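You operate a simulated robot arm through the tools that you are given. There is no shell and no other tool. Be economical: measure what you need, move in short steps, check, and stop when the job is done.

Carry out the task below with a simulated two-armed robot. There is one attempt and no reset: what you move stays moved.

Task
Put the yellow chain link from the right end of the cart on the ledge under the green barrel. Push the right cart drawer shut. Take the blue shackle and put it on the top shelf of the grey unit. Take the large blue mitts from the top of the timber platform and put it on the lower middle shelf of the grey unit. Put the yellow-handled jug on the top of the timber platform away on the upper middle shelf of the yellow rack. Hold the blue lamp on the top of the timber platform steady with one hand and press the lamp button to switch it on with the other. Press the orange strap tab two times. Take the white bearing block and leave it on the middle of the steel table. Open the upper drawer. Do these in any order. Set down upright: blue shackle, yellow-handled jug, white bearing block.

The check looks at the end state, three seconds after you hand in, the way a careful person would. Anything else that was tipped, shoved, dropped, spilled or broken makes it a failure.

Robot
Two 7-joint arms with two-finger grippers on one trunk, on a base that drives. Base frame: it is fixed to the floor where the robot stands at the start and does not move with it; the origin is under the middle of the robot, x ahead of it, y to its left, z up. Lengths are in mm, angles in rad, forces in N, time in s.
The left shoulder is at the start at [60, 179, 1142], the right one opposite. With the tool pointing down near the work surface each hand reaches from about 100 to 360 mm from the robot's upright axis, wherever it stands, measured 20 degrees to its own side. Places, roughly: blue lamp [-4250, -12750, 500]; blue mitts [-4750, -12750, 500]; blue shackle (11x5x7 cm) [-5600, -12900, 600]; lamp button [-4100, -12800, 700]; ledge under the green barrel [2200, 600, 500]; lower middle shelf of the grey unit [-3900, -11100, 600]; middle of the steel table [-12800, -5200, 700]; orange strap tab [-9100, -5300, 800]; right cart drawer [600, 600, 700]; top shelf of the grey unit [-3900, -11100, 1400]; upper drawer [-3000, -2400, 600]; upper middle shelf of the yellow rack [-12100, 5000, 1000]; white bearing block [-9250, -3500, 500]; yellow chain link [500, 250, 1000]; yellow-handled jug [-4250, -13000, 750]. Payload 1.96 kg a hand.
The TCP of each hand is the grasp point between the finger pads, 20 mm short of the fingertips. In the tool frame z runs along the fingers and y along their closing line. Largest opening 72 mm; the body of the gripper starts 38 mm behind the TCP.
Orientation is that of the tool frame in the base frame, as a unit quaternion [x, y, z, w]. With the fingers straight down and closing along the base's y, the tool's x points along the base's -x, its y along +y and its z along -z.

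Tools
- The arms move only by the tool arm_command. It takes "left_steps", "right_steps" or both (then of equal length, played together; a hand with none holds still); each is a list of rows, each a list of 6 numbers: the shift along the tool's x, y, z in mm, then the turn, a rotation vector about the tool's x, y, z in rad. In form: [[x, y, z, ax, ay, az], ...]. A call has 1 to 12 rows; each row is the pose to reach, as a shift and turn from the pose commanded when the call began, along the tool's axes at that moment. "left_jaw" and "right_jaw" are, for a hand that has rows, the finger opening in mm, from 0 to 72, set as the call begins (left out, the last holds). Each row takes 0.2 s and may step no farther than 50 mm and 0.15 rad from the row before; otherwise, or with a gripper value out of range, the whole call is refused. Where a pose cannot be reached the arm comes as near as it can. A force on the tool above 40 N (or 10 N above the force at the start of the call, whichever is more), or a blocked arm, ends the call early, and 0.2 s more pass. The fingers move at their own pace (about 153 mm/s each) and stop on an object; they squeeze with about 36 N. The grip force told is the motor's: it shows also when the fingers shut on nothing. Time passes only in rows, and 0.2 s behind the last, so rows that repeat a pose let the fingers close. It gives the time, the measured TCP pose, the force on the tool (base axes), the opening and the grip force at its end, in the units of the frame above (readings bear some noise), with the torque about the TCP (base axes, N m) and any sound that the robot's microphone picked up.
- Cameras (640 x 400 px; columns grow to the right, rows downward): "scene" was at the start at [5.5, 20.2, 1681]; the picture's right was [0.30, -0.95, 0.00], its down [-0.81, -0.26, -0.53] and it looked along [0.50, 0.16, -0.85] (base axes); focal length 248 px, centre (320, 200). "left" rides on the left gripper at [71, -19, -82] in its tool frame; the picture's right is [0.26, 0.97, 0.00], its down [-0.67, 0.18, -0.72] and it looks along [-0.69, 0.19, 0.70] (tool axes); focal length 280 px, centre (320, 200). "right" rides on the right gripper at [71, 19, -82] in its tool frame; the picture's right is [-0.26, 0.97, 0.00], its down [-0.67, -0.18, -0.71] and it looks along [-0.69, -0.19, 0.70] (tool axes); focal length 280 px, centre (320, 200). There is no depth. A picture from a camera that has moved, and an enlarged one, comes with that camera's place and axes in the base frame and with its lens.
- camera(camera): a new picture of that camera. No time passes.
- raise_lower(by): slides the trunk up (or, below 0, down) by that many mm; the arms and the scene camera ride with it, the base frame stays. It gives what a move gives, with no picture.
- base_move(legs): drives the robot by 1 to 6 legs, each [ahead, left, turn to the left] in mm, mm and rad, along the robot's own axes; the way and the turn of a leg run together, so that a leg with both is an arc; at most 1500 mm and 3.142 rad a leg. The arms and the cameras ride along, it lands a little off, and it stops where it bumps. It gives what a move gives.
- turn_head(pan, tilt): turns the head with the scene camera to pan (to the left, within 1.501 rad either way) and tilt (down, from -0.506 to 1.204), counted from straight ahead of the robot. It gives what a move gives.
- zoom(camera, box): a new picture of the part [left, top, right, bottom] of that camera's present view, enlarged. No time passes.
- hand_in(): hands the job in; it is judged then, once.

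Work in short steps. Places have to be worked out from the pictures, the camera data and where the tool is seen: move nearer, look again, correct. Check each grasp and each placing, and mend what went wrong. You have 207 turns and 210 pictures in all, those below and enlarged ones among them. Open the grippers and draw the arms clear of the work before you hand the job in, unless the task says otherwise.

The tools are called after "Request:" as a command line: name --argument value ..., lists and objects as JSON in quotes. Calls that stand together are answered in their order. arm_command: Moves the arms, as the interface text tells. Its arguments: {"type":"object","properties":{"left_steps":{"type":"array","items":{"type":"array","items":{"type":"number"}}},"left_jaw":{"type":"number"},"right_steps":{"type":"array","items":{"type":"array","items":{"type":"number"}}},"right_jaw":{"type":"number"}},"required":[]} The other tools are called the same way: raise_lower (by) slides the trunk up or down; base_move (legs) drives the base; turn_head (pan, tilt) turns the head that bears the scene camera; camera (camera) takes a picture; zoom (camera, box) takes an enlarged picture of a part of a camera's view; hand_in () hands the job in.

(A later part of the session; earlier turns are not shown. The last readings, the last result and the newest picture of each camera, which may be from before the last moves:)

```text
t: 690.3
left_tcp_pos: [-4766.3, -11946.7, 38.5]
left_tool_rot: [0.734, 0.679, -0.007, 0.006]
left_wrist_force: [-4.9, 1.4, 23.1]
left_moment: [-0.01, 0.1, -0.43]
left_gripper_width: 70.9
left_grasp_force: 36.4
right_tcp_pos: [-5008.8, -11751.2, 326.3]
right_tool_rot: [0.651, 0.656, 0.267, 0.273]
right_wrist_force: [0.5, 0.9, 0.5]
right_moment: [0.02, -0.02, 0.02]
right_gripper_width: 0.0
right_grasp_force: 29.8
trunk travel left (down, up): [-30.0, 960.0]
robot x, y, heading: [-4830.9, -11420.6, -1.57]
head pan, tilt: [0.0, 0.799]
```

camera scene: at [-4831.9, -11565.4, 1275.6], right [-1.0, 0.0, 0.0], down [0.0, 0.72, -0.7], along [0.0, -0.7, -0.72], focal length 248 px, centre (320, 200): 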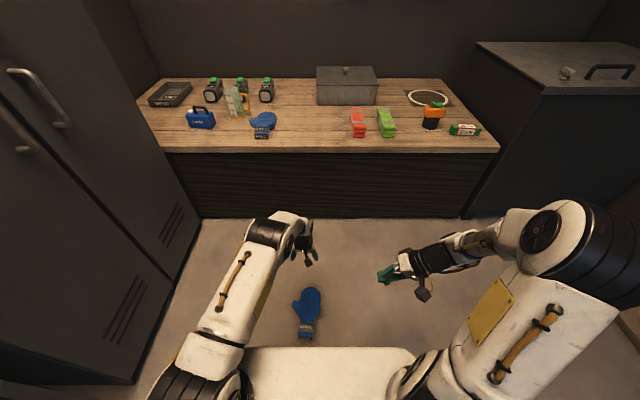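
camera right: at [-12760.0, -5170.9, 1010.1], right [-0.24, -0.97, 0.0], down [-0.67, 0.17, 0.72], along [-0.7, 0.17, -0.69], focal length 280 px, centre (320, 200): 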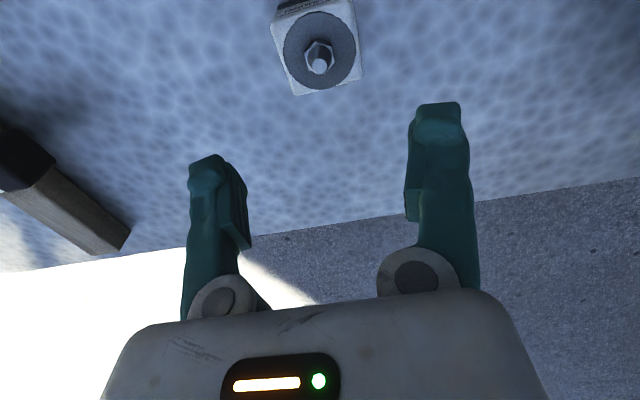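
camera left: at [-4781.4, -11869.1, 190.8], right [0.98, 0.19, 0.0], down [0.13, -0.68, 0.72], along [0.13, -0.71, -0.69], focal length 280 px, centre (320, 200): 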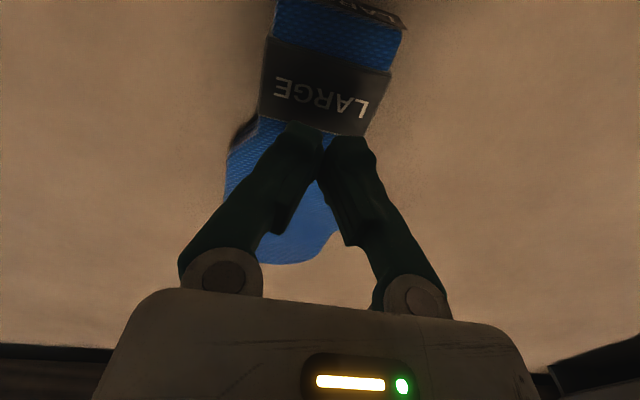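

Gripped (71 mm). I lift, back up, turn to the unit and tilt the hand ~29° again for a gentle placing.

Request:
raise_lower --by 400

Request:
raise_lower --by 215

Request:
base_move --legs '[[-360, 0, 0], [0, 0, 1.571]]'

Request:
arm_command --left_steps '[[-10, 0, 0, 0, -0.1, 0], [-20, 0, 0, 0, -0.2, 0], [-30, 0, 0, 0, -0.3, 0], [-40, 0, 0, 0, -0.4, 0], [-40, 0, 0, 0, -0.5, 0], [-40, 0, 0, 0, -0.5, 0]]'

Request:
camera --camera "left"

```text
t: 694.2
left_tcp_pos: [-4766.0, -11946.6, 435.2]
left_tool_rot: [0.734, 0.68, -0.005, 0.004]
left_wrist_force: [0.0, 0.5, -0.9]
left_moment: [0.15, 0.0, -0.02]
left_gripper_width: 70.8
left_grasp_force: 36.0
right_tcp_pos: [-5007.5, -11751.4, 725.0]
right_tool_rot: [0.651, 0.656, 0.268, 0.272]
right_wrist_force: [-0.5, 0.3, -1.6]
right_moment: [0.0, -0.02, -0.02]
right_gripper_width: 0.0
right_grasp_force: 29.2
trunk travel left (down, up): [-430.0, 560.0]
robot x, y, heading: [-4829.8, -11417.4, -1.571]
head pan, tilt: [0.0, 0.799]
```

```text
t: 696.5
left_tcp_pos: [-4766.3, -11946.4, 650.8]
left_tool_rot: [0.734, 0.679, -0.005, 0.004]
left_wrist_force: [-0.7, 0.7, -1.4]
left_moment: [0.13, 0.03, 0.01]
left_gripper_width: 70.5
left_grasp_force: 36.3
right_tcp_pos: [-5008.4, -11751.6, 941.6]
right_tool_rot: [0.651, 0.655, 0.268, 0.272]
right_wrist_force: [0.8, 0.5, -0.6]
right_moment: [0.01, -0.02, -0.02]
right_gripper_width: 0.0
right_grasp_force: 29.9
trunk travel left (down, up): [-645.0, 345.0]
robot x, y, heading: [-4832.6, -11421.1, -1.572]
head pan, tilt: [0.0, 0.799]
```

```text
t: 702.5
left_tcp_pos: [-4304.4, -11008.9, 650.5]
left_tool_rot: [0.05, 0.999, 0.0, 0.007]
left_wrist_force: [0.1, 0.7, -1.5]
left_moment: [-0.01, 0.11, 0.04]
left_gripper_width: 70.1
left_grasp_force: 36.2
right_tcp_pos: [-4505.5, -11246.2, 941.1]
right_tool_rot: [0.007, 0.924, 0.381, 0.008]
right_wrist_force: [-0.3, -0.6, -0.1]
right_moment: [-0.02, 0.01, 0.02]
right_gripper_width: 0.0
right_grasp_force: 29.7
trunk travel left (down, up): [-645.0, 345.0]
robot x, y, heading: [-4833.6, -11066.0, -0.022]
head pan, tilt: [0.0, 0.799]
```

```text
t: 703.9
left_tcp_pos: [-4264.8, -11012.4, 651.0]
left_tool_rot: [0.048, 0.966, -0.013, 0.254]
left_wrist_force: [-0.9, 0.4, -1.1]
left_moment: [0.01, 0.09, 0.02]
left_gripper_width: 70.1
left_grasp_force: 36.3
right_tcp_pos: [-4504.3, -11246.2, 941.7]
right_tool_rot: [0.007, 0.924, 0.382, 0.007]
right_wrist_force: [0.4, -0.1, 0.1]
right_moment: [0.01, -0.01, -0.01]
right_gripper_width: 0.2
right_grasp_force: 29.4
trunk travel left (down, up): [-645.0, 345.0]
robot x, y, heading: [-4833.5, -11064.8, -0.02]
head pan, tilt: [0.0, 0.799]
```

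```text
41 pictures are left
camera left: at [-4368.3, -11021.4, 687.8], right [-0.13, 0.98, -0.13], down [0.25, 0.16, 0.95], along [0.96, 0.09, -0.27], focal length 280 px, centre (320, 200)
```

left: 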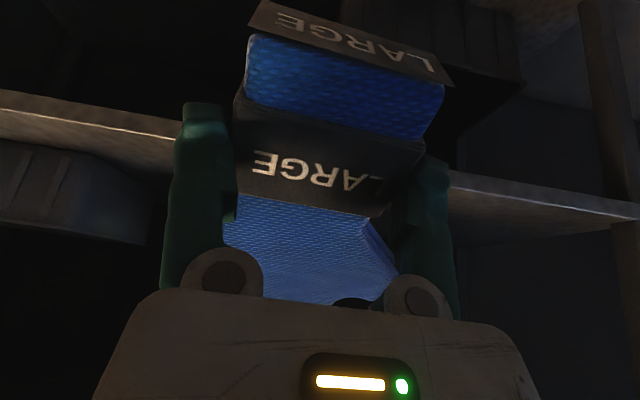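

Same good posture as before. I drive in 285 mm, lower to just above the shelf (z≈618), then open without pressing.

Request:
base_move --legs '[[285, 0, 0.02]]'

Request:
raise_lower --by -33

Request:
arm_command --left_steps '[[0, 0, 0, 0, 0, 0], [0, 0, 0, 0, 0, 0], [0, 0, 0, 0, 0, 0], [0, 0, -15, 0, 0, 0], [0, 0, 0, 0, 0, 0], [0, 0, -15, 0, 0, 0], [0, 0, 0, 0, 0, 0.0]]' --left_jaw 72

Request:
camera --camera "left"

```text
t: 705.9
left_tcp_pos: [-3981.4, -11007.0, 650.6]
left_tool_rot: [0.038, 0.966, -0.01, 0.254]
left_wrist_force: [0.1, 0.1, -1.4]
left_moment: [0.01, 0.14, 0.01]
left_gripper_width: 70.0
left_grasp_force: 35.6
right_tcp_pos: [-4216.6, -11243.8, 941.1]
right_tool_rot: [-0.002, 0.924, 0.382, 0.003]
right_wrist_force: [0.1, 0.0, -0.7]
right_moment: [0.02, -0.01, -0.01]
right_gripper_width: 0.2
right_grasp_force: 30.0
trunk travel left (down, up): [-645.0, 345.0]
robot x, y, heading: [-4550.0, -11061.8, 0.001]
head pan, tilt: [0.0, 0.799]
```

```text
t: 706.7
left_tcp_pos: [-3981.7, -11006.7, 617.8]
left_tool_rot: [0.039, 0.967, -0.01, 0.253]
left_wrist_force: [0.2, -0.5, -2.2]
left_moment: [0.0, 0.12, -0.03]
left_gripper_width: 69.7
left_grasp_force: 36.1
right_tcp_pos: [-4217.2, -11244.2, 908.3]
right_tool_rot: [-0.002, 0.924, 0.382, 0.004]
right_wrist_force: [-0.4, 0.5, 0.3]
right_moment: [0.0, 0.0, -0.02]
right_gripper_width: 0.2
right_grasp_force: 29.7
trunk travel left (down, up): [-612.0, 378.0]
robot x, y, heading: [-4547.6, -11065.3, -0.008]
head pan, tilt: [0.0, 0.799]
```

```text
t: 708.3
left_tcp_pos: [-3981.5, -11005.9, 619.0]
left_tool_rot: [0.039, 0.966, -0.012, 0.253]
left_wrist_force: [0.2, 0.6, 0.0]
left_moment: [0.01, 0.01, 0.01]
left_gripper_width: 71.8
left_grasp_force: 0.1
right_tcp_pos: [-4215.4, -11243.2, 907.8]
right_tool_rot: [-0.001, 0.924, 0.382, 0.003]
right_wrist_force: [0.2, 0.7, 0.3]
right_moment: [0.01, -0.02, 0.0]
right_gripper_width: 0.0
right_grasp_force: 29.7
trunk travel left (down, up): [-612.0, 378.0]
robot x, y, heading: [-4550.9, -11069.8, -0.003]
head pan, tilt: [0.0, 0.799]
```

```text
40 pictures are left
camera left: at [-4085.6, -11015.5, 655.9], right [-0.15, 0.98, -0.13], down [0.25, 0.16, 0.95], along [0.96, 0.11, -0.27], focal length 280 px, centre (320, 200)
```

left: 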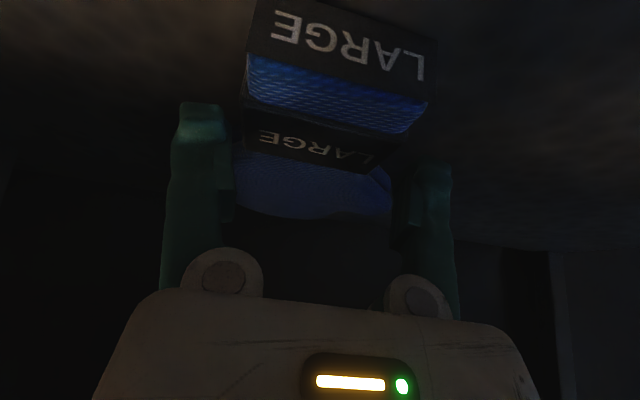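

Released: the load is gone and the mitts lie flat. I withdraw along the tool axis and back away to verify.

Request:
arm_command --left_steps '[[0, 0, -15, 0, 0, 0], [0, 0, -30, 0, 0, 0], [0, 0, -50, 0, 0, 0], [0, 0, -70, 0, 0, 0]]'

Request:
base_move --legs '[[-450, 0, 0]]'

Request:
turn_head --pan 0.1 --tilt 0.6

Request:
camera --camera "scene"

```text
t: 709.3
left_tcp_pos: [-4014.9, -11003.6, 677.8]
left_tool_rot: [0.04, 0.966, -0.01, 0.254]
left_wrist_force: [0.2, -0.4, 0.5]
left_moment: [0.02, 0.0, -0.03]
left_gripper_width: 72.3
left_grasp_force: 0.1
right_tcp_pos: [-4216.3, -11244.0, 907.0]
right_tool_rot: [-0.002, 0.924, 0.382, 0.004]
right_wrist_force: [0.3, 0.7, 0.2]
right_moment: [0.03, 0.01, -0.02]
right_gripper_width: 0.3
right_grasp_force: 29.4
trunk travel left (down, up): [-612.0, 378.0]
robot x, y, heading: [-4545.5, -11066.4, -0.002]
head pan, tilt: [0.0, 0.799]
```

```text
t: 712.0
left_tcp_pos: [-4472.3, -11000.9, 679.5]
left_tool_rot: [0.039, 0.966, -0.01, 0.254]
left_wrist_force: [-0.2, -0.1, -0.3]
left_moment: [0.02, -0.01, 0.0]
left_gripper_width: 72.0
left_grasp_force: 0.0
right_tcp_pos: [-4674.8, -11243.1, 908.8]
right_tool_rot: [-0.003, 0.924, 0.382, 0.004]
right_wrist_force: [1.1, -0.2, -0.7]
right_moment: [-0.03, 0.01, 0.02]
right_gripper_width: 0.0
right_grasp_force: 29.2
trunk travel left (down, up): [-612.0, 378.0]
robot x, y, heading: [-5005.9, -11064.3, 0.001]
head pan, tilt: [0.0, 0.799]
```

```text
t: 712.8
left_tcp_pos: [-4472.5, -11002.2, 680.2]
left_tool_rot: [0.038, 0.967, -0.01, 0.253]
left_wrist_force: [-1.0, -0.5, -0.6]
left_moment: [-0.01, -0.04, 0.0]
left_gripper_width: 72.4
left_grasp_force: 0.1
right_tcp_pos: [-4673.4, -11243.4, 907.7]
right_tool_rot: [-0.002, 0.924, 0.382, 0.003]
right_wrist_force: [0.1, 0.2, 0.2]
right_moment: [0.01, -0.01, 0.04]
right_gripper_width: 0.1
right_grasp_force: 29.1
trunk travel left (down, up): [-612.0, 378.0]
robot x, y, heading: [-5008.2, -11064.8, -0.002]
head pan, tilt: [0.099, 0.6]
```

```text
39 pictures are left
camera scene: at [-4977.7, -11057.7, 1538.4], right [0.1, -1.0, 0.0], down [-0.56, -0.06, -0.82], along [0.82, 0.08, -0.57], focal length 248 px, centre (320, 200)
```

scene: 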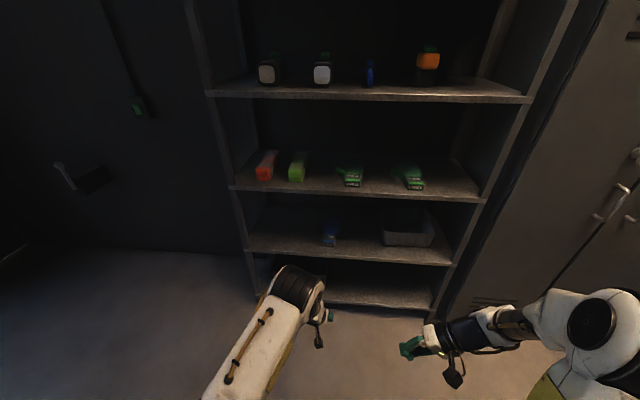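

The LARGE mitts rest on the lower middle shelf. Next is the lamp: I turn to heading −1.137 and approach it, restoring the right hand to point down.

Request:
base_move --legs '[[0, 0, -1.137], [950, 0, 0]]'

Request:
arm_command --right_steps '[[0, 0, 0, 0.13, 0, 0], [0, 0, 0, 0.26, 0, 0], [0, 0, 0, 0.39, 0, 0], [0, 0, 0, 0.52, 0, 0], [0, 0, 0, 0.65, 0, 0], [0, 0, 0, 0.785, 0, 0]]' --left_steps '[[0, 0, -10, 0, 0, 0], [0, 0, -20, 0, 0, 0], [0, 0, -30, 0, 0, 0], [0, 0, -40, 0, 0, 0], [0, 0, -50, 0, 0, 0], [0, 0, -50, 0, 0, 0]]' --right_jaw 72 --left_jaw 0

Request:
turn_head --pan 0.0 --tilt 0.7

Request:
zoom --camera "scene" --box '[240, 100, 400, 220]'

```text
t: 720.6
left_tcp_pos: [-4336.8, -12393.1, 677.6]
left_tool_rot: [0.556, 0.792, -0.146, 0.208]
left_wrist_force: [0.0, 0.3, -0.1]
left_moment: [0.03, -0.03, 0.0]
left_gripper_width: 71.8
left_grasp_force: 0.0
right_tcp_pos: [-4640.2, -12307.3, 907.4]
right_tool_rot: [0.499, 0.778, 0.319, 0.209]
right_wrist_force: [0.6, 0.1, 0.2]
right_moment: [0.01, 0.03, 0.0]
right_gripper_width: 0.1
right_grasp_force: 30.0
trunk travel left (down, up): [-612.0, 378.0]
robot x, y, heading: [-4613.4, -11930.4, -1.142]
head pan, tilt: [0.099, 0.6]
```

```text
t: 722.0
left_tcp_pos: [-4345.6, -12367.5, 722.0]
left_tool_rot: [0.557, 0.792, -0.146, 0.206]
left_wrist_force: [0.5, 0.1, 0.0]
left_moment: [-0.02, 0.0, 0.02]
left_gripper_width: 0.0
left_grasp_force: 29.8
right_tcp_pos: [-4639.2, -12308.2, 907.5]
right_tool_rot: [0.541, 0.841, -0.004, 0.002]
right_wrist_force: [-0.2, 0.2, 0.0]
right_moment: [0.01, 0.01, -0.01]
right_gripper_width: 72.1
right_grasp_force: 0.0
trunk travel left (down, up): [-612.0, 378.0]
robot x, y, heading: [-4619.8, -11931.3, -1.144]
head pan, tilt: [0.099, 0.6]
```

```text
t: 722.7
left_tcp_pos: [-4345.2, -12367.3, 722.4]
left_tool_rot: [0.557, 0.791, -0.146, 0.207]
left_wrist_force: [-0.6, 0.4, 0.8]
left_moment: [-0.02, -0.01, -0.02]
left_gripper_width: 0.0
left_grasp_force: 29.6
right_tcp_pos: [-4640.3, -12306.6, 908.1]
right_tool_rot: [0.542, 0.841, -0.002, 0.003]
right_wrist_force: [0.2, -0.5, -0.7]
right_moment: [0.02, 0.01, 0.02]
right_gripper_width: 71.9
right_grasp_force: 0.0
trunk travel left (down, up): [-612.0, 378.0]
robot x, y, heading: [-4615.7, -11931.4, -1.149]
head pan, tilt: [0.0, 0.7]
```

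```text
3.33 times, centred on (320, 160) of scene
camera zoom: at [-4605.5, -11955.1, 1529.8], right [-0.91, -0.41, 0.0], down [-0.26, 0.59, -0.77], along [0.31, -0.7, -0.64], focal length 826 px, centre (320, 333)
```

zoom: 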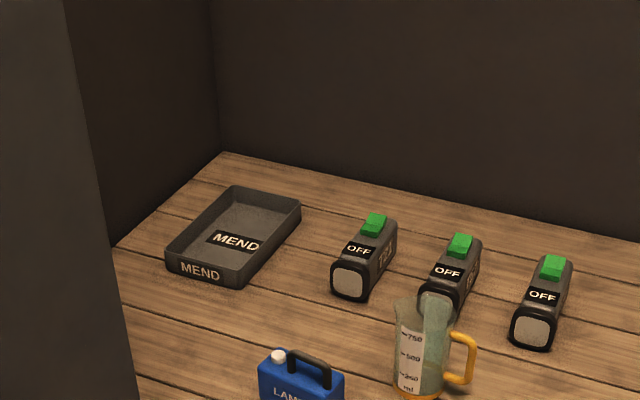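

The lamp is just below that view; I zoom on it.

Request:
zoom --camera "scene" --box '[280, 180, 380, 250]'

```text
5.71 times, centred on (330, 215) of scene
camera zoom: at [-4605.5, -11955.1, 1529.8], right [-0.91, -0.41, 0.0], down [-0.26, 0.59, -0.77], along [0.31, -0.7, -0.64], focal length 1415 px, centre (263, 114)
```

zoom: 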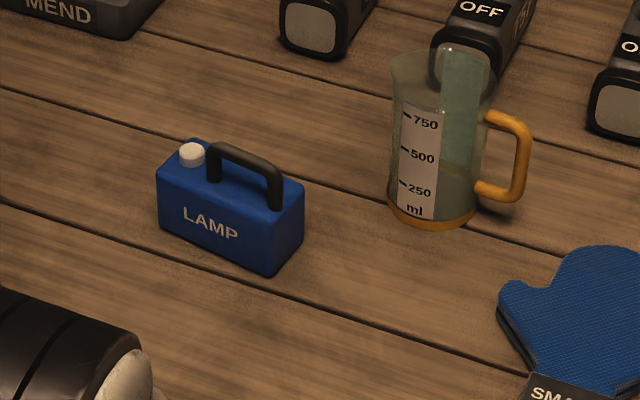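

The lamp measures out: body x −4245…−4130, y −12833…−12785, top z≈657; the white button is at about (−4156, −12810, 681) and the handle's right post at (−4240, −12812, 680). I pose both hands: the right tilted forward to grip that post, the left as a fist tilted from the left for the button.

Request:
arm_command --right_steps '[[-33, 17, 18, 0, -0.081, 0], [-67, 34, 37, 0, -0.162, 0], [-100, 51, 55, 0, -0.243, 0], [-134, 68, 74, 0, -0.325, 0], [-167, 86, 92, 0, -0.406, 0], [-200, 103, 111, 0, -0.487, 0], [-234, 120, 130, 0, -0.568, 0], [-267, 137, 148, 0, -0.65, 0]]' --left_steps '[[-18, -1, 0, 0.062, 0, 0], [-37, -2, 1, 0.125, 0, 0], [-55, -3, 1, 0.187, 0, 0], [-74, -4, 2, 0.25, 0, 0], [-92, -6, 2, 0.312, 0, 0], [-111, -7, 3, 0.375, 0, 0], [-130, -8, 3, 0.437, 0, 0], [-148, -9, 4, 0.5, 0, 0]]' --left_jaw 0 --right_jaw 60

Request:
base_move --legs '[[200, 0, 0.015]]'

Request:
camera --camera "right"

Request:
camera --camera "left"

```text
t: 724.5
left_tcp_pos: [-4308.5, -12495.1, 790.5]
left_tool_rot: [0.59, 0.731, -0.338, 0.063]
left_wrist_force: [0.0, -0.4, 0.8]
left_moment: [0.01, 0.01, 0.0]
left_gripper_width: 0.0
left_grasp_force: 29.7
right_tcp_pos: [-4405.1, -12492.9, 761.4]
right_tool_rot: [0.512, 0.796, -0.175, 0.271]
right_wrist_force: [-0.3, -0.3, 0.7]
right_moment: [0.0, -0.04, -0.03]
right_gripper_width: 59.8
right_grasp_force: 0.0
trunk travel left (down, up): [-612.0, 378.0]
robot x, y, heading: [-4615.0, -11933.4, -1.148]
head pan, tilt: [0.0, 0.7]
```

```text
t: 726.0
left_tcp_pos: [-4218.4, -12671.2, 789.6]
left_tool_rot: [0.584, 0.735, -0.337, 0.066]
left_wrist_force: [-0.1, 0.3, -0.5]
left_moment: [0.01, 0.01, 0.01]
left_gripper_width: 0.0
left_grasp_force: 29.6
right_tcp_pos: [-4314.8, -12670.2, 762.4]
right_tool_rot: [0.507, 0.8, -0.172, 0.272]
right_wrist_force: [-0.1, -0.7, -0.4]
right_moment: [0.0, 0.01, 0.0]
right_gripper_width: 59.9
right_grasp_force: 0.1
trunk travel left (down, up): [-612.0, 378.0]
robot x, y, heading: [-4530.4, -12113.8, -1.139]
head pan, tilt: [0.0, 0.7]
```

```text
36 pictures are left
camera right: at [-4341.8, -12567.4, 784.3], right [0.96, 0.22, 0.16], down [-0.12, -0.17, 0.98], along [0.25, -0.96, -0.13], focal length 280 px, centre (320, 200)
```

right: 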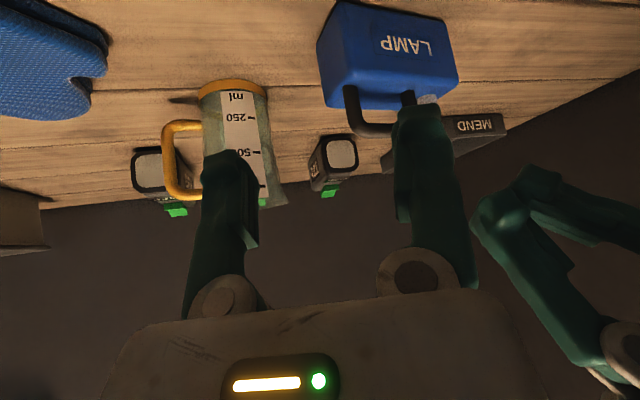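

```text
35 pictures are left
camera left: at [-4233.2, -12567.3, 826.6], right [0.79, 0.3, -0.53], down [0.59, -0.12, 0.8], along [0.17, -0.95, -0.27], focal length 280 px, centre (320, 200)
```

left: 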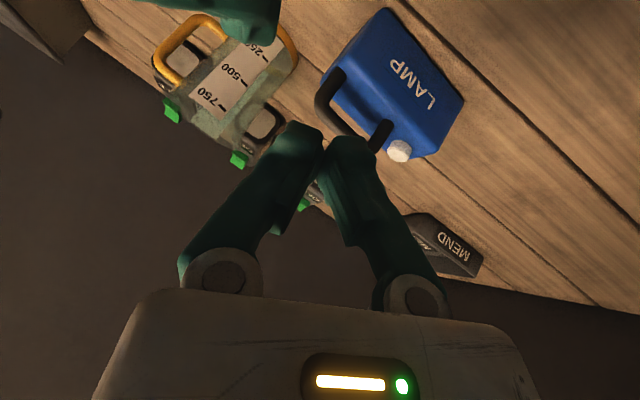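

Triangulating with both hand cameras: button ≈(−4154, −12798, 670), right handle post ≈(−4245, −12790, 677). I drive 75 mm closer and bring both hands to hover points just short.

Request:
base_move --legs '[[75, 0, 0]]'

Request:
arm_command --right_steps '[[2, 3, 10, 0, 0, 0], [5, 6, 20, 0, 0, 0], [8, 9, 30, 0, 0, 0], [11, 12, 45, 0, 0, 0], [11, 12, 45, 0, 0, 0]]' --left_steps '[[1, 18, 10, 0, 0, 0], [3, 36, 20, 0, 0, 0], [4, 54, 30, 0, 0, 0], [5, 72, 40, 0, 0, 0], [5, 72, 50, 0, 0, 0]]'

Request:
camera --camera "right"

Request:
camera --camera "left"

```text
t: 727.1
left_tcp_pos: [-4191.2, -12738.5, 792.6]
left_tool_rot: [0.587, 0.734, -0.335, 0.068]
left_wrist_force: [0.2, -0.2, 0.8]
left_moment: [-0.02, 0.01, -0.02]
left_gripper_width: 0.2
left_grasp_force: 29.0
right_tcp_pos: [-4288.0, -12737.0, 763.7]
right_tool_rot: [0.507, 0.799, -0.171, 0.275]
right_wrist_force: [0.7, -0.6, -0.5]
right_moment: [-0.01, -0.01, 0.01]
right_gripper_width: 60.1
right_grasp_force: 0.0
trunk travel left (down, up): [-612.0, 378.0]
robot x, y, heading: [-4504.5, -12181.9, -1.134]
head pan, tilt: [0.0, 0.7]
```

```text
t: 728.3
left_tcp_pos: [-4149.9, -12754.7, 725.4]
left_tool_rot: [0.59, 0.732, -0.334, 0.07]
left_wrist_force: [0.1, 0.9, 0.6]
left_moment: [-0.02, 0.01, -0.02]
left_gripper_width: 0.0
left_grasp_force: 29.9
right_tcp_pos: [-4274.6, -12748.3, 724.4]
right_tool_rot: [0.507, 0.797, -0.171, 0.278]
right_wrist_force: [-0.3, 0.5, -0.4]
right_moment: [-0.01, 0.01, 0.02]
right_gripper_width: 60.2
right_grasp_force: 0.1
trunk travel left (down, up): [-612.0, 378.0]
robot x, y, heading: [-4502.0, -12181.3, -1.127]
head pan, tilt: [0.0, 0.7]
```

```text
34 pictures are left
camera right: at [-4301.3, -12644.6, 745.6], right [0.96, 0.22, 0.17], down [-0.14, -0.16, 0.98], along [0.25, -0.96, -0.12], focal length 280 px, centre (320, 200)
```

right: 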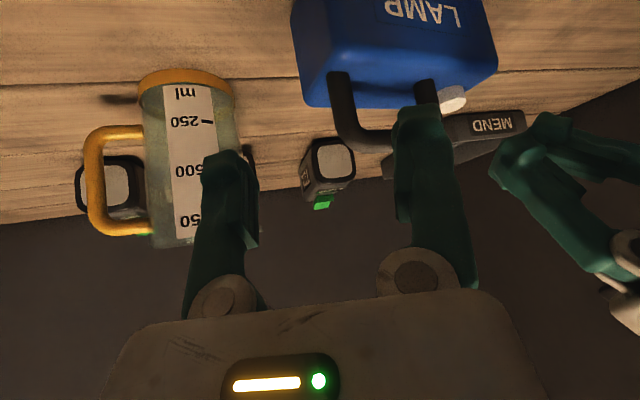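

```text
33 pictures are left
camera left: at [-4165.8, -12650.7, 762.2], right [0.8, 0.29, -0.52], down [0.57, -0.13, 0.81], along [0.17, -0.95, -0.27], focal length 280 px, centre (320, 200)
```

left: 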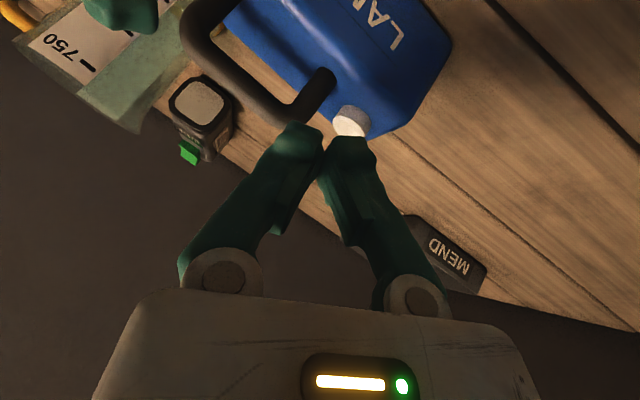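

Refined: button (−4149, −12807, 665), post (−4241, −12788, 678). First the right hand moves in and grips the handle post.

Request:
arm_command --right_steps '[[-3, 6, 15, 0, 0, 0], [-7, 12, 30, 0, 0, 0], [-7, 12, 45, 0, 0, 0], [-7, 12, 57, 0, 0, 0], [-7, 12, 57, 0, 0, 0]]' --right_jaw 60

Request:
arm_command --right_steps '[[0, 0, 0, 0, 0, 0], [0, 0, 0, 0, 0, 0], [0, 0, 0, 0, 0, 0]]' --right_jaw 0

Request:
camera --camera "right"

```text
t: 729.5
left_tcp_pos: [-4150.7, -12755.4, 726.3]
left_tool_rot: [0.589, 0.732, -0.334, 0.07]
left_wrist_force: [0.6, 0.9, 0.1]
left_moment: [0.0, 0.04, 0.0]
left_gripper_width: 0.0
left_grasp_force: 29.6
right_tcp_pos: [-4245.3, -12778.8, 682.9]
right_tool_rot: [0.508, 0.798, -0.17, 0.277]
right_wrist_force: [0.7, -0.4, -0.4]
right_moment: [-0.02, -0.01, -0.01]
right_gripper_width: 60.0
right_grasp_force: 0.0
trunk travel left (down, up): [-612.0, 378.0]
robot x, y, heading: [-4502.7, -12178.8, -1.132]
head pan, tilt: [0.0, 0.7]
```

```text
t: 730.3
left_tcp_pos: [-4151.0, -12754.4, 726.0]
left_tool_rot: [0.59, 0.732, -0.334, 0.071]
left_wrist_force: [0.6, 0.1, -0.1]
left_moment: [0.0, 0.02, 0.0]
left_gripper_width: 0.2
left_grasp_force: 29.8
right_tcp_pos: [-4245.4, -12779.3, 682.7]
right_tool_rot: [0.507, 0.798, -0.171, 0.278]
right_wrist_force: [0.6, 1.7, -0.1]
right_moment: [0.0, 0.06, 0.03]
right_gripper_width: 12.9
right_grasp_force: 35.9
trunk travel left (down, up): [-612.0, 378.0]
robot x, y, heading: [-4500.5, -12179.5, -1.135]
head pan, tilt: [0.0, 0.7]
```

```text
32 pictures are left
camera right: at [-4273.1, -12675.8, 705.2], right [0.96, 0.22, 0.17], down [-0.14, -0.16, 0.98], along [0.25, -0.96, -0.13], focal length 280 px, centre (320, 200)
```

right: 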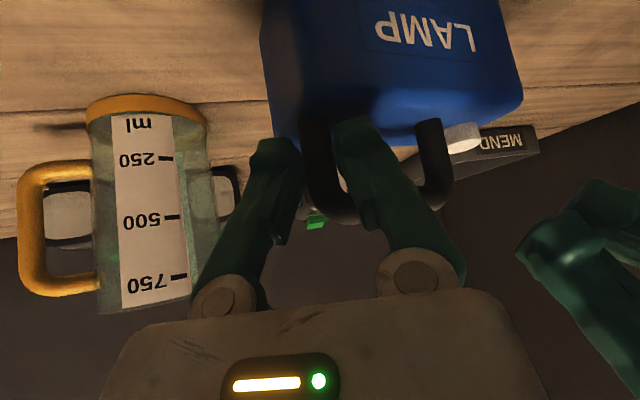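

The right hand holds the handle post (13 mm, 36 N). Now the left fist goes to the button and presses.

Request:
arm_command --left_steps '[[-6, 10, 10, 0, 0, 0], [-13, 21, 20, 0, 0, 0], [-13, 21, 32, 0, 0, 0], [-13, 21, 40, 0, 0, 0], [-13, 21, 40, 0, 0, 0]]'

Request:
camera --camera "left"

```text
t: 731.5
left_tcp_pos: [-4138.6, -12758.6, 710.7]
left_tool_rot: [0.586, 0.734, -0.336, 0.068]
left_wrist_force: [-0.7, 0.6, 0.9]
left_moment: [0.01, -0.04, -0.01]
left_gripper_width: 0.0
left_grasp_force: 30.0
left hand out of reach, approached as far as the arm can: row 1, 2, 3, 4, 5
right_tcp_pos: [-4242.1, -12782.0, 682.9]
right_tool_rot: [0.507, 0.797, -0.173, 0.278]
right_wrist_force: [-8.2, -5.5, 29.2]
right_moment: [-0.44, -0.07, -0.14]
right_gripper_width: 12.9
right_grasp_force: 35.8
trunk travel left (down, up): [-612.0, 378.0]
robot x, y, heading: [-4498.8, -12180.4, -1.132]
head pan, tilt: [0.0, 0.7]
```

```text
31 pictures are left
camera left: at [-4154.4, -12654.4, 747.7], right [0.8, 0.3, -0.53], down [0.58, -0.12, 0.81], along [0.17, -0.95, -0.27], focal length 280 px, centre (320, 200)
```

left: 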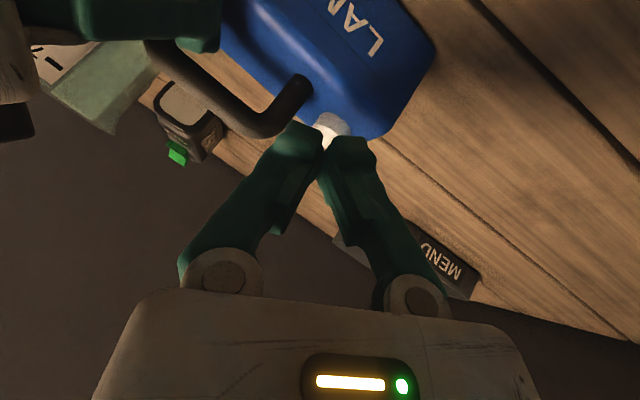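

The left arm hit its reach limit. I flatten its pitch by 0.35 rad (more reach) while moving the fingertips to just above the button.

Request:
arm_command --left_steps '[[0, 0, 0, 0, -0.1, 0], [0, 0, 0, 0, -0.2, 0], [0, 0, 0, 0, -0.35, 0], [-5, 0, 13, 0, -0.35, 0], [-10, 0, 26, 0, -0.35, 0], [-15, 0, 38, 0, -0.35, 0], [-15, 0, 38, 0, -0.35, 0]]'

Request:
camera --camera "left"

```text
t: 733.1
left_tcp_pos: [-4141.2, -12784.2, 688.7]
left_tool_rot: [0.518, 0.71, -0.435, 0.194]
left_wrist_force: [0.0, 0.1, 0.1]
left_moment: [0.03, 0.01, -0.02]
left_gripper_width: 0.0
left_grasp_force: 30.0
left hand out of reach, approached as far as the arm can: row 6, 7
right_tcp_pos: [-4234.7, -12779.3, 682.2]
right_tool_rot: [0.505, 0.799, -0.174, 0.276]
right_wrist_force: [5.8, -2.5, 28.5]
right_moment: [-0.45, -0.23, 0.03]
right_gripper_width: 12.7
right_grasp_force: 35.9
trunk travel left (down, up): [-612.0, 378.0]
robot x, y, heading: [-4501.8, -12181.8, -1.136]
head pan, tilt: [0.0, 0.7]
```

```text
30 pictures are left
camera left: at [-4172.8, -12677.8, 690.3], right [0.77, 0.23, -0.59], down [0.55, 0.22, 0.8], along [0.32, -0.95, 0.04], focal length 280 px, centre (320, 200)
```

left: 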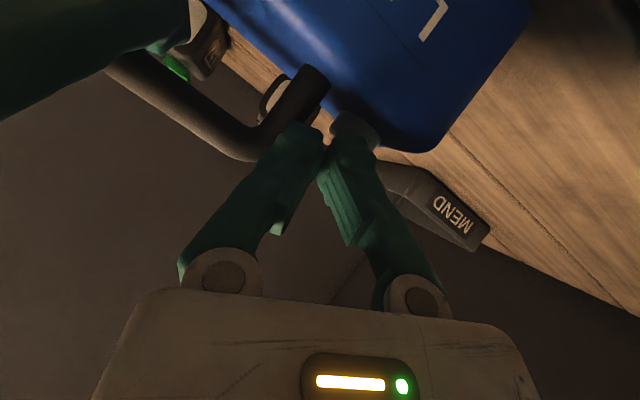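

The fingertips are almost on the button but reach-limited again. I flatten the pitch a bit more and press downward in small steps.

Request:
arm_command --left_steps '[[0, 0, 0, 0, -0.1, 0], [0, 0, 0, 0, -0.2, 0], [2, 4, 5, 0, -0.3, 0], [5, 8, 10, 0, -0.3, 0], [9, 10, 13, 0, -0.3, 0], [12, 12, 16, 0, -0.3, 0], [16, 14, 18, 0, -0.3, 0], [20, 16, 21, 0, -0.3, 0]]'

Request:
camera --camera "left"

```text
t: 734.8
left_tcp_pos: [-4127.9, -12826.5, 765.0]
left_tool_rot: [0.449, 0.63, -0.532, 0.344]
left_wrist_force: [0.6, 0.0, 0.3]
left_moment: [0.04, 0.0, -0.02]
left_gripper_width: 0.0
left_grasp_force: 29.7
left hand out of reach, approached as far as the arm can: row 4, 5, 6, 7, 8
right_tcp_pos: [-4235.5, -12780.7, 681.8]
right_tool_rot: [0.505, 0.799, -0.174, 0.276]
right_wrist_force: [1.6, 6.2, 12.3]
right_moment: [0.32, 0.2, 0.05]
right_gripper_width: 12.9
right_grasp_force: 36.1
trunk travel left (down, up): [-612.0, 378.0]
robot x, y, heading: [-4500.2, -12179.4, -1.133]
head pan, tilt: [0.0, 0.7]
stopped in row 8 (left hand): the arm was blocked; the commanded pose is now the measured one
```

```text
29 pictures are left
camera left: at [-4168.6, -12731.7, 723.9], right [0.81, 0.08, -0.59], down [0.44, 0.57, 0.69], along [0.39, -0.82, 0.42], focal length 280 px, centre (320, 200)
```

left: 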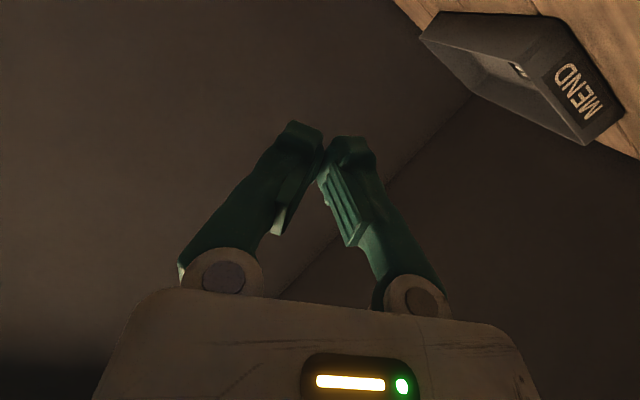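

The arm took an odd solution up and behind. I compute a better left posture (45° forward tilt, slight tilt from the left), back the hand off and bring it to a hover over the button.

Request:
arm_command --left_steps '[[0, 0, -20, -0.047, 0.083, 0.011], [0, 0, -40, -0.095, 0.166, 0.022], [20, 4, -40, -0.142, 0.249, 0.033], [40, 8, -35, -0.189, 0.332, 0.044], [60, 12, -28, -0.237, 0.415, 0.055], [71, 13, -22, -0.284, 0.498, 0.066], [71, 13, -22, -0.284, 0.498, 0.066]]'

Request:
camera --camera "left"

```text
t: 736.4
left_tcp_pos: [-4139.1, -12787.8, 697.3]
left_tool_rot: [0.533, 0.751, -0.298, 0.251]
left_wrist_force: [0.0, -0.3, 0.8]
left_moment: [-0.02, 0.02, 0.0]
left_gripper_width: 0.0
left_grasp_force: 30.1
right_tcp_pos: [-4234.9, -12781.2, 681.5]
right_tool_rot: [0.505, 0.799, -0.174, 0.275]
right_wrist_force: [6.9, -0.2, 11.4]
right_moment: [-0.32, -0.28, 0.14]
right_gripper_width: 12.9
right_grasp_force: 35.7
trunk travel left (down, up): [-612.0, 378.0]
robot x, y, heading: [-4503.3, -12178.3, -1.133]
head pan, tilt: [0.0, 0.7]
```

```text
28 pictures are left
camera left: at [-4185.8, -12687.4, 708.4], right [0.84, 0.41, -0.36], down [0.34, 0.12, 0.93], along [0.43, -0.9, -0.04], focal length 280 px, centre (320, 200)
```

left: 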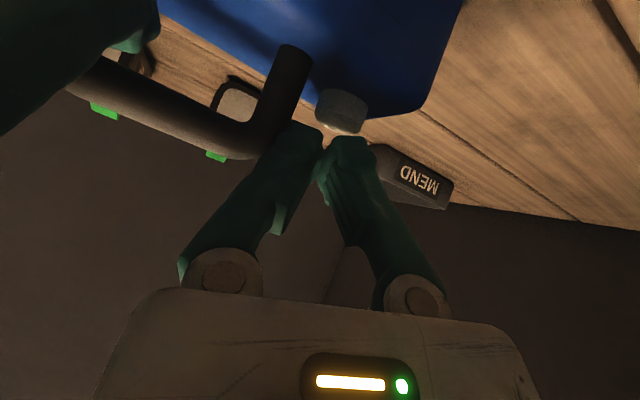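

The posture is good: the button is right under the tips at about (−4133, −12807, 665). I press down.

Request:
arm_command --left_steps '[[4, 3, 8, 0, 0, 0], [8, 6, 16, 0, 0, 0], [11, 6, 19, 0, 0, 0], [14, 7, 22, 0, 0, 0], [17, 8, 25, 0, 0, 0], [20, 9, 28, 0, 0, 0]]'

Request:
camera --camera "left"

```text
t: 737.8
left_tcp_pos: [-4140.1, -12790.2, 673.6]
left_tool_rot: [0.534, 0.75, -0.298, 0.254]
left_wrist_force: [0.9, 1.0, 4.0]
left_moment: [-0.02, -0.05, 0.03]
left_gripper_width: 0.2
left_grasp_force: 29.5
left hand out of reach, approached as far as the arm can: row 3, 4, 5, 6
right_tcp_pos: [-4238.0, -12780.6, 681.0]
right_tool_rot: [0.506, 0.799, -0.175, 0.273]
right_wrist_force: [2.6, -5.5, 16.7]
right_moment: [-0.24, -0.06, 0.04]
right_gripper_width: 12.7
right_grasp_force: 36.1
trunk travel left (down, up): [-612.0, 378.0]
robot x, y, heading: [-4501.4, -12181.1, -1.126]
head pan, tilt: [0.0, 0.7]
heard: click
```

```text
27 pictures are left
camera left: at [-4185.5, -12689.7, 684.9], right [0.84, 0.41, -0.35], down [0.33, 0.12, 0.93], along [0.43, -0.9, -0.04], focal length 280 px, centre (320, 200)
```

left: 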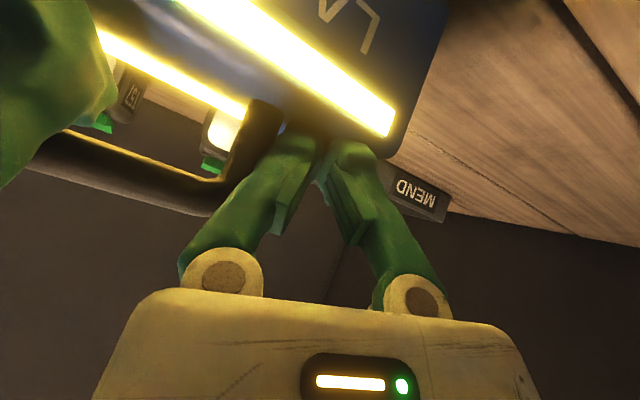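

Click — the lamp is lit. I lift the left hand away first, then release and withdraw the right.

Request:
arm_command --left_steps '[[-8, 0, -15, 0, 0, 0], [-20, 0, -35, 0, 0, 0], [-30, 0, -60, 0, 0, 0], [-40, 0, -90, 0, 0, 0]]'

Request:
arm_command --right_steps '[[0, 0, 0, 0, 0, 0], [0, 0, 0, 0, 0, 0], [0, 0, -15, 0, 0, 0], [0, 0, -35, 0, 0, 0], [0, 0, -60, 0, 0, 0], [0, 0, -90, 0, 0, 0]]' --right_jaw 60

Request:
base_move --legs '[[-250, 0, 0]]'

Request:
zoom --camera "scene" --box '[240, 130, 400, 250]'

```text
t: 738.8
left_tcp_pos: [-4134.0, -12752.0, 762.6]
left_tool_rot: [0.535, 0.75, -0.298, 0.252]
left_wrist_force: [-0.3, 0.4, -0.7]
left_moment: [-0.03, -0.02, -0.04]
left_gripper_width: 0.0
left_grasp_force: 29.4
right_tcp_pos: [-4239.1, -12780.8, 680.5]
right_tool_rot: [0.506, 0.8, -0.173, 0.274]
right_wrist_force: [1.1, -1.8, 20.0]
right_moment: [-0.29, -0.02, -0.03]
right_gripper_width: 12.6
right_grasp_force: 36.1
trunk travel left (down, up): [-612.0, 378.0]
robot x, y, heading: [-4501.9, -12180.6, -1.133]
head pan, tilt: [0.0, 0.7]
```

```text
t: 740.2
left_tcp_pos: [-4133.5, -12752.3, 761.7]
left_tool_rot: [0.534, 0.75, -0.299, 0.253]
left_wrist_force: [1.1, 1.1, 0.1]
left_moment: [-0.01, 0.04, 0.01]
left_gripper_width: 0.0
left_grasp_force: 29.5
right_tcp_pos: [-4259.5, -12727.9, 750.4]
right_tool_rot: [0.507, 0.799, -0.174, 0.273]
right_wrist_force: [0.0, 0.3, -0.1]
right_moment: [0.0, 0.0, 0.02]
right_gripper_width: 59.9
right_grasp_force: 0.1
trunk travel left (down, up): [-612.0, 378.0]
robot x, y, heading: [-4501.1, -12174.9, -1.135]
head pan, tilt: [0.0, 0.7]
```

```text
t: 742.0
left_tcp_pos: [-4241.6, -12531.1, 763.1]
left_tool_rot: [0.536, 0.748, -0.299, 0.252]
left_wrist_force: [0.3, -0.2, 0.4]
left_moment: [0.01, 0.0, -0.03]
left_gripper_width: 0.0
left_grasp_force: 29.7
right_tcp_pos: [-4367.6, -12506.7, 751.9]
right_tool_rot: [0.508, 0.798, -0.174, 0.273]
right_wrist_force: [-0.4, 0.5, -0.1]
right_moment: [0.02, 0.03, -0.02]
right_gripper_width: 59.9
right_grasp_force: 0.0
trunk travel left (down, up): [-612.0, 378.0]
robot x, y, heading: [-4605.9, -11956.3, -1.143]
head pan, tilt: [0.0, 0.7]
```

```text
3.33 times, centred on (320, 190) of scene
camera zoom: at [-4595.6, -11977.4, 1529.8], right [-0.91, -0.42, 0.0], down [-0.27, 0.58, -0.77], along [0.32, -0.7, -0.64], focal length 826 px, centre (320, 233)
```

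zoom: 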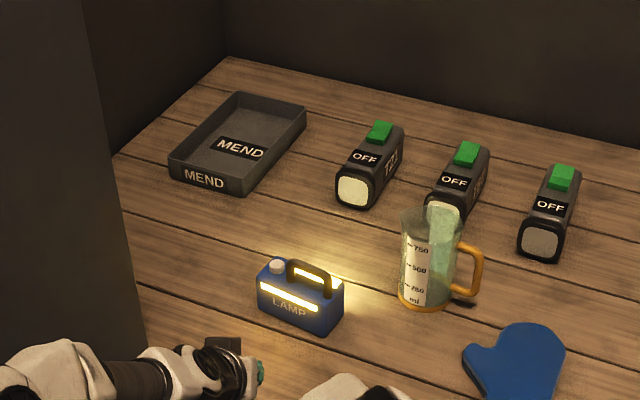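

The lamp is on and upright. Next the jug: its handle's vertical bar is about (−4425, −12935), z≈673. I reshape the left hand to 35° below level with lateral closing, tuck the right hand, and square up.

Request:
arm_command --left_steps '[[5, 16, -6, -0.05, -0.037, 0.005], [10, 33, -12, -0.1, -0.074, 0.01], [16, 50, -17, -0.149, -0.112, 0.014], [21, 66, -23, -0.198, -0.149, 0.019], [26, 83, -29, -0.248, -0.186, 0.024], [26, 83, -29, -0.248, -0.186, 0.024]]' --right_steps '[[23, 0, -30, 0, 0, 0], [46, 0, -60, 0, 0, 0], [70, 0, -90, 0, 0, 0], [93, 0, -120, 0, 0, 0], [116, 0, -150, 0, 0, 0], [139, 0, -180, 0, 0, 0]]' --left_jaw 60

Request:
base_move --legs '[[0, 0, -0.428], [110, 0, 0]]'

Request:
raise_lower --by -60

Request:
camera --camera "left"

Request:
camera --camera "scene"

```text
t: 743.4
left_tcp_pos: [-4170.8, -12471.0, 749.0]
left_tool_rot: [0.479, 0.747, -0.248, 0.388]
left_wrist_force: [-0.2, 0.2, 0.4]
left_moment: [0.01, -0.02, -0.01]
left_gripper_width: 59.9
left_grasp_force: 0.0
right_tcp_pos: [-4461.2, -12306.8, 808.2]
right_tool_rot: [0.509, 0.798, -0.175, 0.273]
right_wrist_force: [0.2, 0.6, -0.5]
right_moment: [0.01, -0.03, 0.0]
right_gripper_width: 60.1
right_grasp_force: 0.2
trunk travel left (down, up): [-612.0, 378.0]
robot x, y, heading: [-4607.1, -11958.8, -1.144]
head pan, tilt: [0.0, 0.7]
```

```text
t: 745.9
left_tcp_pos: [-4420.6, -12716.6, 747.3]
left_tool_rot: [0.626, 0.629, -0.325, 0.326]
left_wrist_force: [-0.2, -0.3, 0.4]
left_moment: [0.03, 0.0, 0.03]
left_gripper_width: 59.7
left_grasp_force: 0.1
right_tcp_pos: [-4616.4, -12447.9, 807.5]
right_tool_rot: [0.665, 0.673, -0.227, 0.23]
right_wrist_force: [-0.5, -0.6, -0.1]
right_moment: [-0.01, -0.01, 0.0]
right_gripper_width: 60.0
right_grasp_force: 0.0
trunk travel left (down, up): [-612.0, 378.0]
robot x, y, heading: [-4606.9, -12067.4, -1.562]
head pan, tilt: [0.0, 0.7]
```

```text
t: 746.9
left_tcp_pos: [-4419.1, -12714.6, 688.9]
left_tool_rot: [0.626, 0.629, -0.325, 0.327]
left_wrist_force: [0.1, -0.4, -0.5]
left_moment: [0.0, 0.01, -0.01]
left_gripper_width: 60.0
left_grasp_force: 0.0
right_tcp_pos: [-4617.7, -12446.7, 748.8]
right_tool_rot: [0.665, 0.673, -0.228, 0.231]
right_wrist_force: [0.1, 1.0, 0.0]
right_moment: [-0.01, -0.01, 0.01]
right_gripper_width: 59.9
right_grasp_force: 0.1
trunk travel left (down, up): [-552.0, 438.0]
robot x, y, heading: [-4606.3, -12065.3, -1.564]
head pan, tilt: [0.0, 0.7]
```

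```text
25 pictures are left
camera left: at [-4440.7, -12606.6, 677.5], right [0.96, 0.16, -0.21], down [0.18, 0.2, 0.96], along [0.19, -0.97, 0.16], focal length 280 px, centre (320, 200)
```

left: 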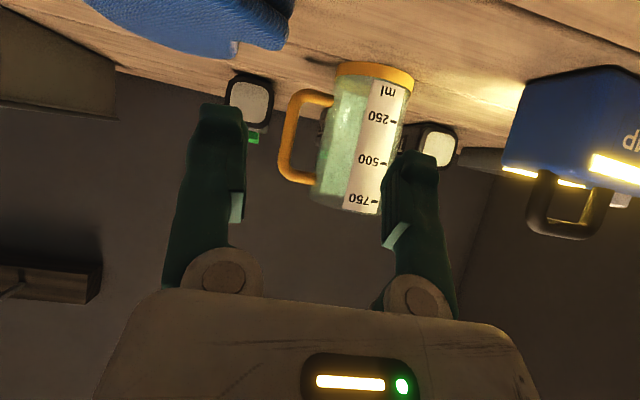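

```text
24 pictures are left
camera scene: at [-4604.6, -12091.8, 1469.8], right [-1.0, -0.01, 0.0], down [-0.01, 0.64, -0.76], along [0.01, -0.76, -0.64], focal length 248 px, centre (320, 200)
```

scene: 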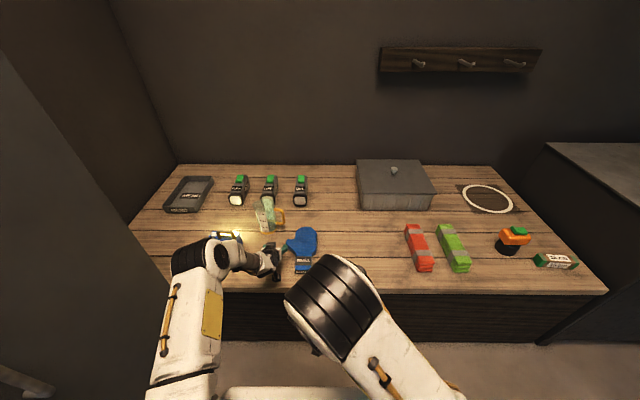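

The handle's bar is at (−4425, −12935), z 620–714. I narrow the jaw to 32 mm, drive 115 mm in, and check the lateral alignment.

Request:
base_move --legs '[[115, 0, -0.007]]'

Request:
arm_command --left_steps '[[-10, -3, 15, 0, 0, 0], [-20, -5, 30, 0, 0, 0], [-25, -5, 40, 0, 0, 0], [-25, -5, 40, 0, 0, 0]]' --left_jaw 32

Request:
camera --camera "left"

```text
t: 748.1
left_tcp_pos: [-4425.7, -12834.3, 686.4]
left_tool_rot: [0.629, 0.626, -0.327, 0.325]
left_wrist_force: [0.6, -0.1, 0.1]
left_moment: [-0.02, -0.02, 0.01]
left_gripper_width: 59.7
left_grasp_force: 0.1
right_tcp_pos: [-4619.7, -12564.9, 747.3]
right_tool_rot: [0.668, 0.67, -0.228, 0.229]
right_wrist_force: [-0.1, 0.0, 0.4]
right_moment: [0.0, 0.03, 0.0]
right_gripper_width: 59.9
right_grasp_force: 0.2
trunk travel left (down, up): [-552.0, 438.0]
robot x, y, heading: [-4604.7, -12183.9, -1.568]
head pan, tilt: [0.0, 0.7]
```

```text
t: 749.1
left_tcp_pos: [-4430.1, -12880.5, 685.0]
left_tool_rot: [0.628, 0.627, -0.326, 0.325]
left_wrist_force: [0.4, -0.3, 0.1]
left_moment: [0.02, 0.0, 0.02]
left_gripper_width: 31.8
left_grasp_force: 0.1
right_tcp_pos: [-4620.0, -12564.5, 747.9]
right_tool_rot: [0.668, 0.67, -0.229, 0.229]
right_wrist_force: [0.2, 0.0, 0.3]
right_moment: [0.01, 0.01, -0.01]
right_gripper_width: 59.9
right_grasp_force: 0.1
trunk travel left (down, up): [-552.0, 438.0]
robot x, y, heading: [-4608.9, -12179.9, -1.572]
head pan, tilt: [0.0, 0.7]
```

```text
23 pictures are left
camera left: at [-4449.7, -12771.7, 675.5], right [0.97, 0.15, -0.21], down [0.18, 0.2, 0.96], along [0.18, -0.97, 0.16], focal length 280 px, centre (320, 200)
```

left: 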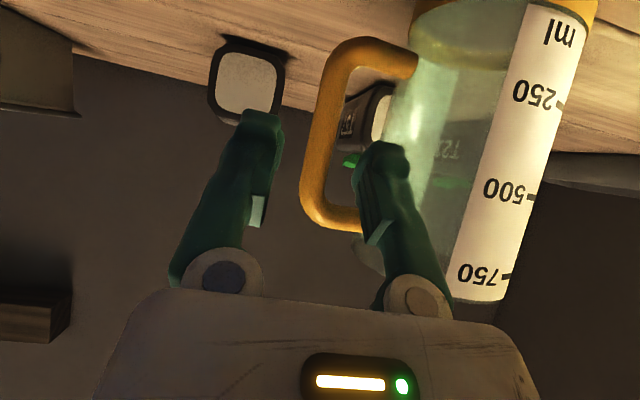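

The bar is centred between the fingers. I advance the last ~55 mm and close on the handle.

Request:
arm_command --left_steps '[[-7, 1, 18, 0, 0, 0], [-14, 2, 35, 0, 0, 0], [-21, 2, 53, 0, 0, 0], [-22, 2, 58, 0, 0, 0], [-22, 2, 58, 0, 0, 0]]'

Request:
arm_command --left_steps '[[0, 0, 0, 0, 0, 0], [0, 0, 0, 0, 0, 0], [0, 0, 0, 0, 0, 0]]' --left_jaw 0

Request:
camera --camera "left"

```text
t: 750.3
left_tcp_pos: [-4430.0, -12936.7, 671.5]
left_tool_rot: [0.628, 0.627, -0.326, 0.325]
left_wrist_force: [-0.1, 0.2, 0.2]
left_moment: [0.01, -0.03, 0.0]
left_gripper_width: 32.0
left_grasp_force: 0.1
left hand out of reach, approached as far as the arm can: row 4, 5
right_tcp_pos: [-4620.8, -12563.5, 747.9]
right_tool_rot: [0.668, 0.67, -0.228, 0.23]
right_wrist_force: [0.0, -0.3, -0.3]
right_moment: [-0.01, 0.0, 0.03]
right_gripper_width: 60.1
right_grasp_force: 0.1
trunk travel left (down, up): [-552.0, 438.0]
robot x, y, heading: [-4603.6, -12179.7, -1.569]
head pan, tilt: [0.0, 0.7]
```

```text
t: 751.1
left_tcp_pos: [-4429.0, -12937.2, 671.3]
left_tool_rot: [0.628, 0.627, -0.325, 0.326]
left_wrist_force: [1.5, -0.8, 0.3]
left_moment: [-0.01, 0.01, -0.02]
left_gripper_width: 0.0
left_grasp_force: 29.5
right_tcp_pos: [-4619.9, -12562.8, 747.4]
right_tool_rot: [0.668, 0.67, -0.229, 0.229]
right_wrist_force: [-1.3, 0.3, -0.2]
right_moment: [-0.02, -0.02, -0.02]
right_gripper_width: 60.1
right_grasp_force: 0.1
trunk travel left (down, up): [-552.0, 438.0]
robot x, y, heading: [-4602.0, -12182.8, -1.57]
head pan, tilt: [0.0, 0.7]
```

```text
22 pictures are left
camera left: at [-4448.3, -12827.8, 661.3], right [0.97, 0.15, -0.21], down [0.18, 0.2, 0.96], along [0.18, -0.97, 0.16], focal length 280 px, centre (320, 200)
```

left: 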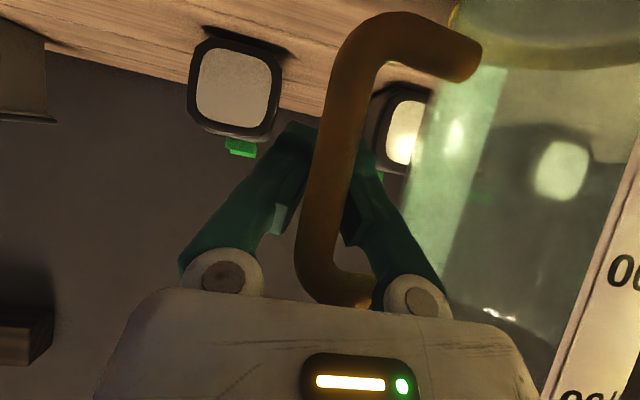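

The fingers closed past the bar (it's nearer, y≈−12912). I open, back off 25 mm and close again.

Request:
arm_command --left_steps '[[0, 0, 0, 0, 0, 0], [0, 0, 0, 0, 0, 0], [7, 0, -10, 0, 0, 0], [15, 0, -21, 0, 0, 0], [15, 0, -21, 0, 0, 0]]' --left_jaw 32

Request:
arm_command --left_steps '[[0, 0, 0, 0, 0, 0], [0, 0, 0, 0, 0, 0], [0, 0, 0, 0, 0, 0]]' --left_jaw 0

```text
t: 752.3
left_tcp_pos: [-4429.1, -12910.5, 670.8]
left_tool_rot: [0.629, 0.627, -0.326, 0.325]
left_wrist_force: [0.0, 0.2, -0.4]
left_moment: [0.0, 0.03, 0.01]
left_gripper_width: 32.0
left_grasp_force: 0.0
right_tcp_pos: [-4620.6, -12563.9, 748.5]
right_tool_rot: [0.668, 0.67, -0.229, 0.23]
right_wrist_force: [-0.5, 0.4, 0.2]
right_moment: [-0.02, -0.01, 0.01]
right_gripper_width: 60.3
right_grasp_force: 0.1
trunk travel left (down, up): [-552.0, 438.0]
robot x, y, heading: [-4604.4, -12180.7, -1.571]
head pan, tilt: [0.0, 0.7]
```

```text
t: 753.1
left_tcp_pos: [-4429.7, -12910.0, 670.8]
left_tool_rot: [0.628, 0.627, -0.326, 0.325]
left_wrist_force: [-0.5, -0.9, 1.5]
left_moment: [0.0, 0.0, -0.03]
left_gripper_width: 12.3
left_grasp_force: 36.0
right_tcp_pos: [-4620.7, -12565.0, 747.9]
right_tool_rot: [0.667, 0.671, -0.228, 0.23]
right_wrist_force: [-0.2, -0.7, -0.1]
right_moment: [0.03, 0.01, 0.01]
right_gripper_width: 60.1
right_grasp_force: 0.0
trunk travel left (down, up): [-552.0, 438.0]
robot x, y, heading: [-4603.4, -12183.6, -1.57]
head pan, tilt: [0.0, 0.7]
```

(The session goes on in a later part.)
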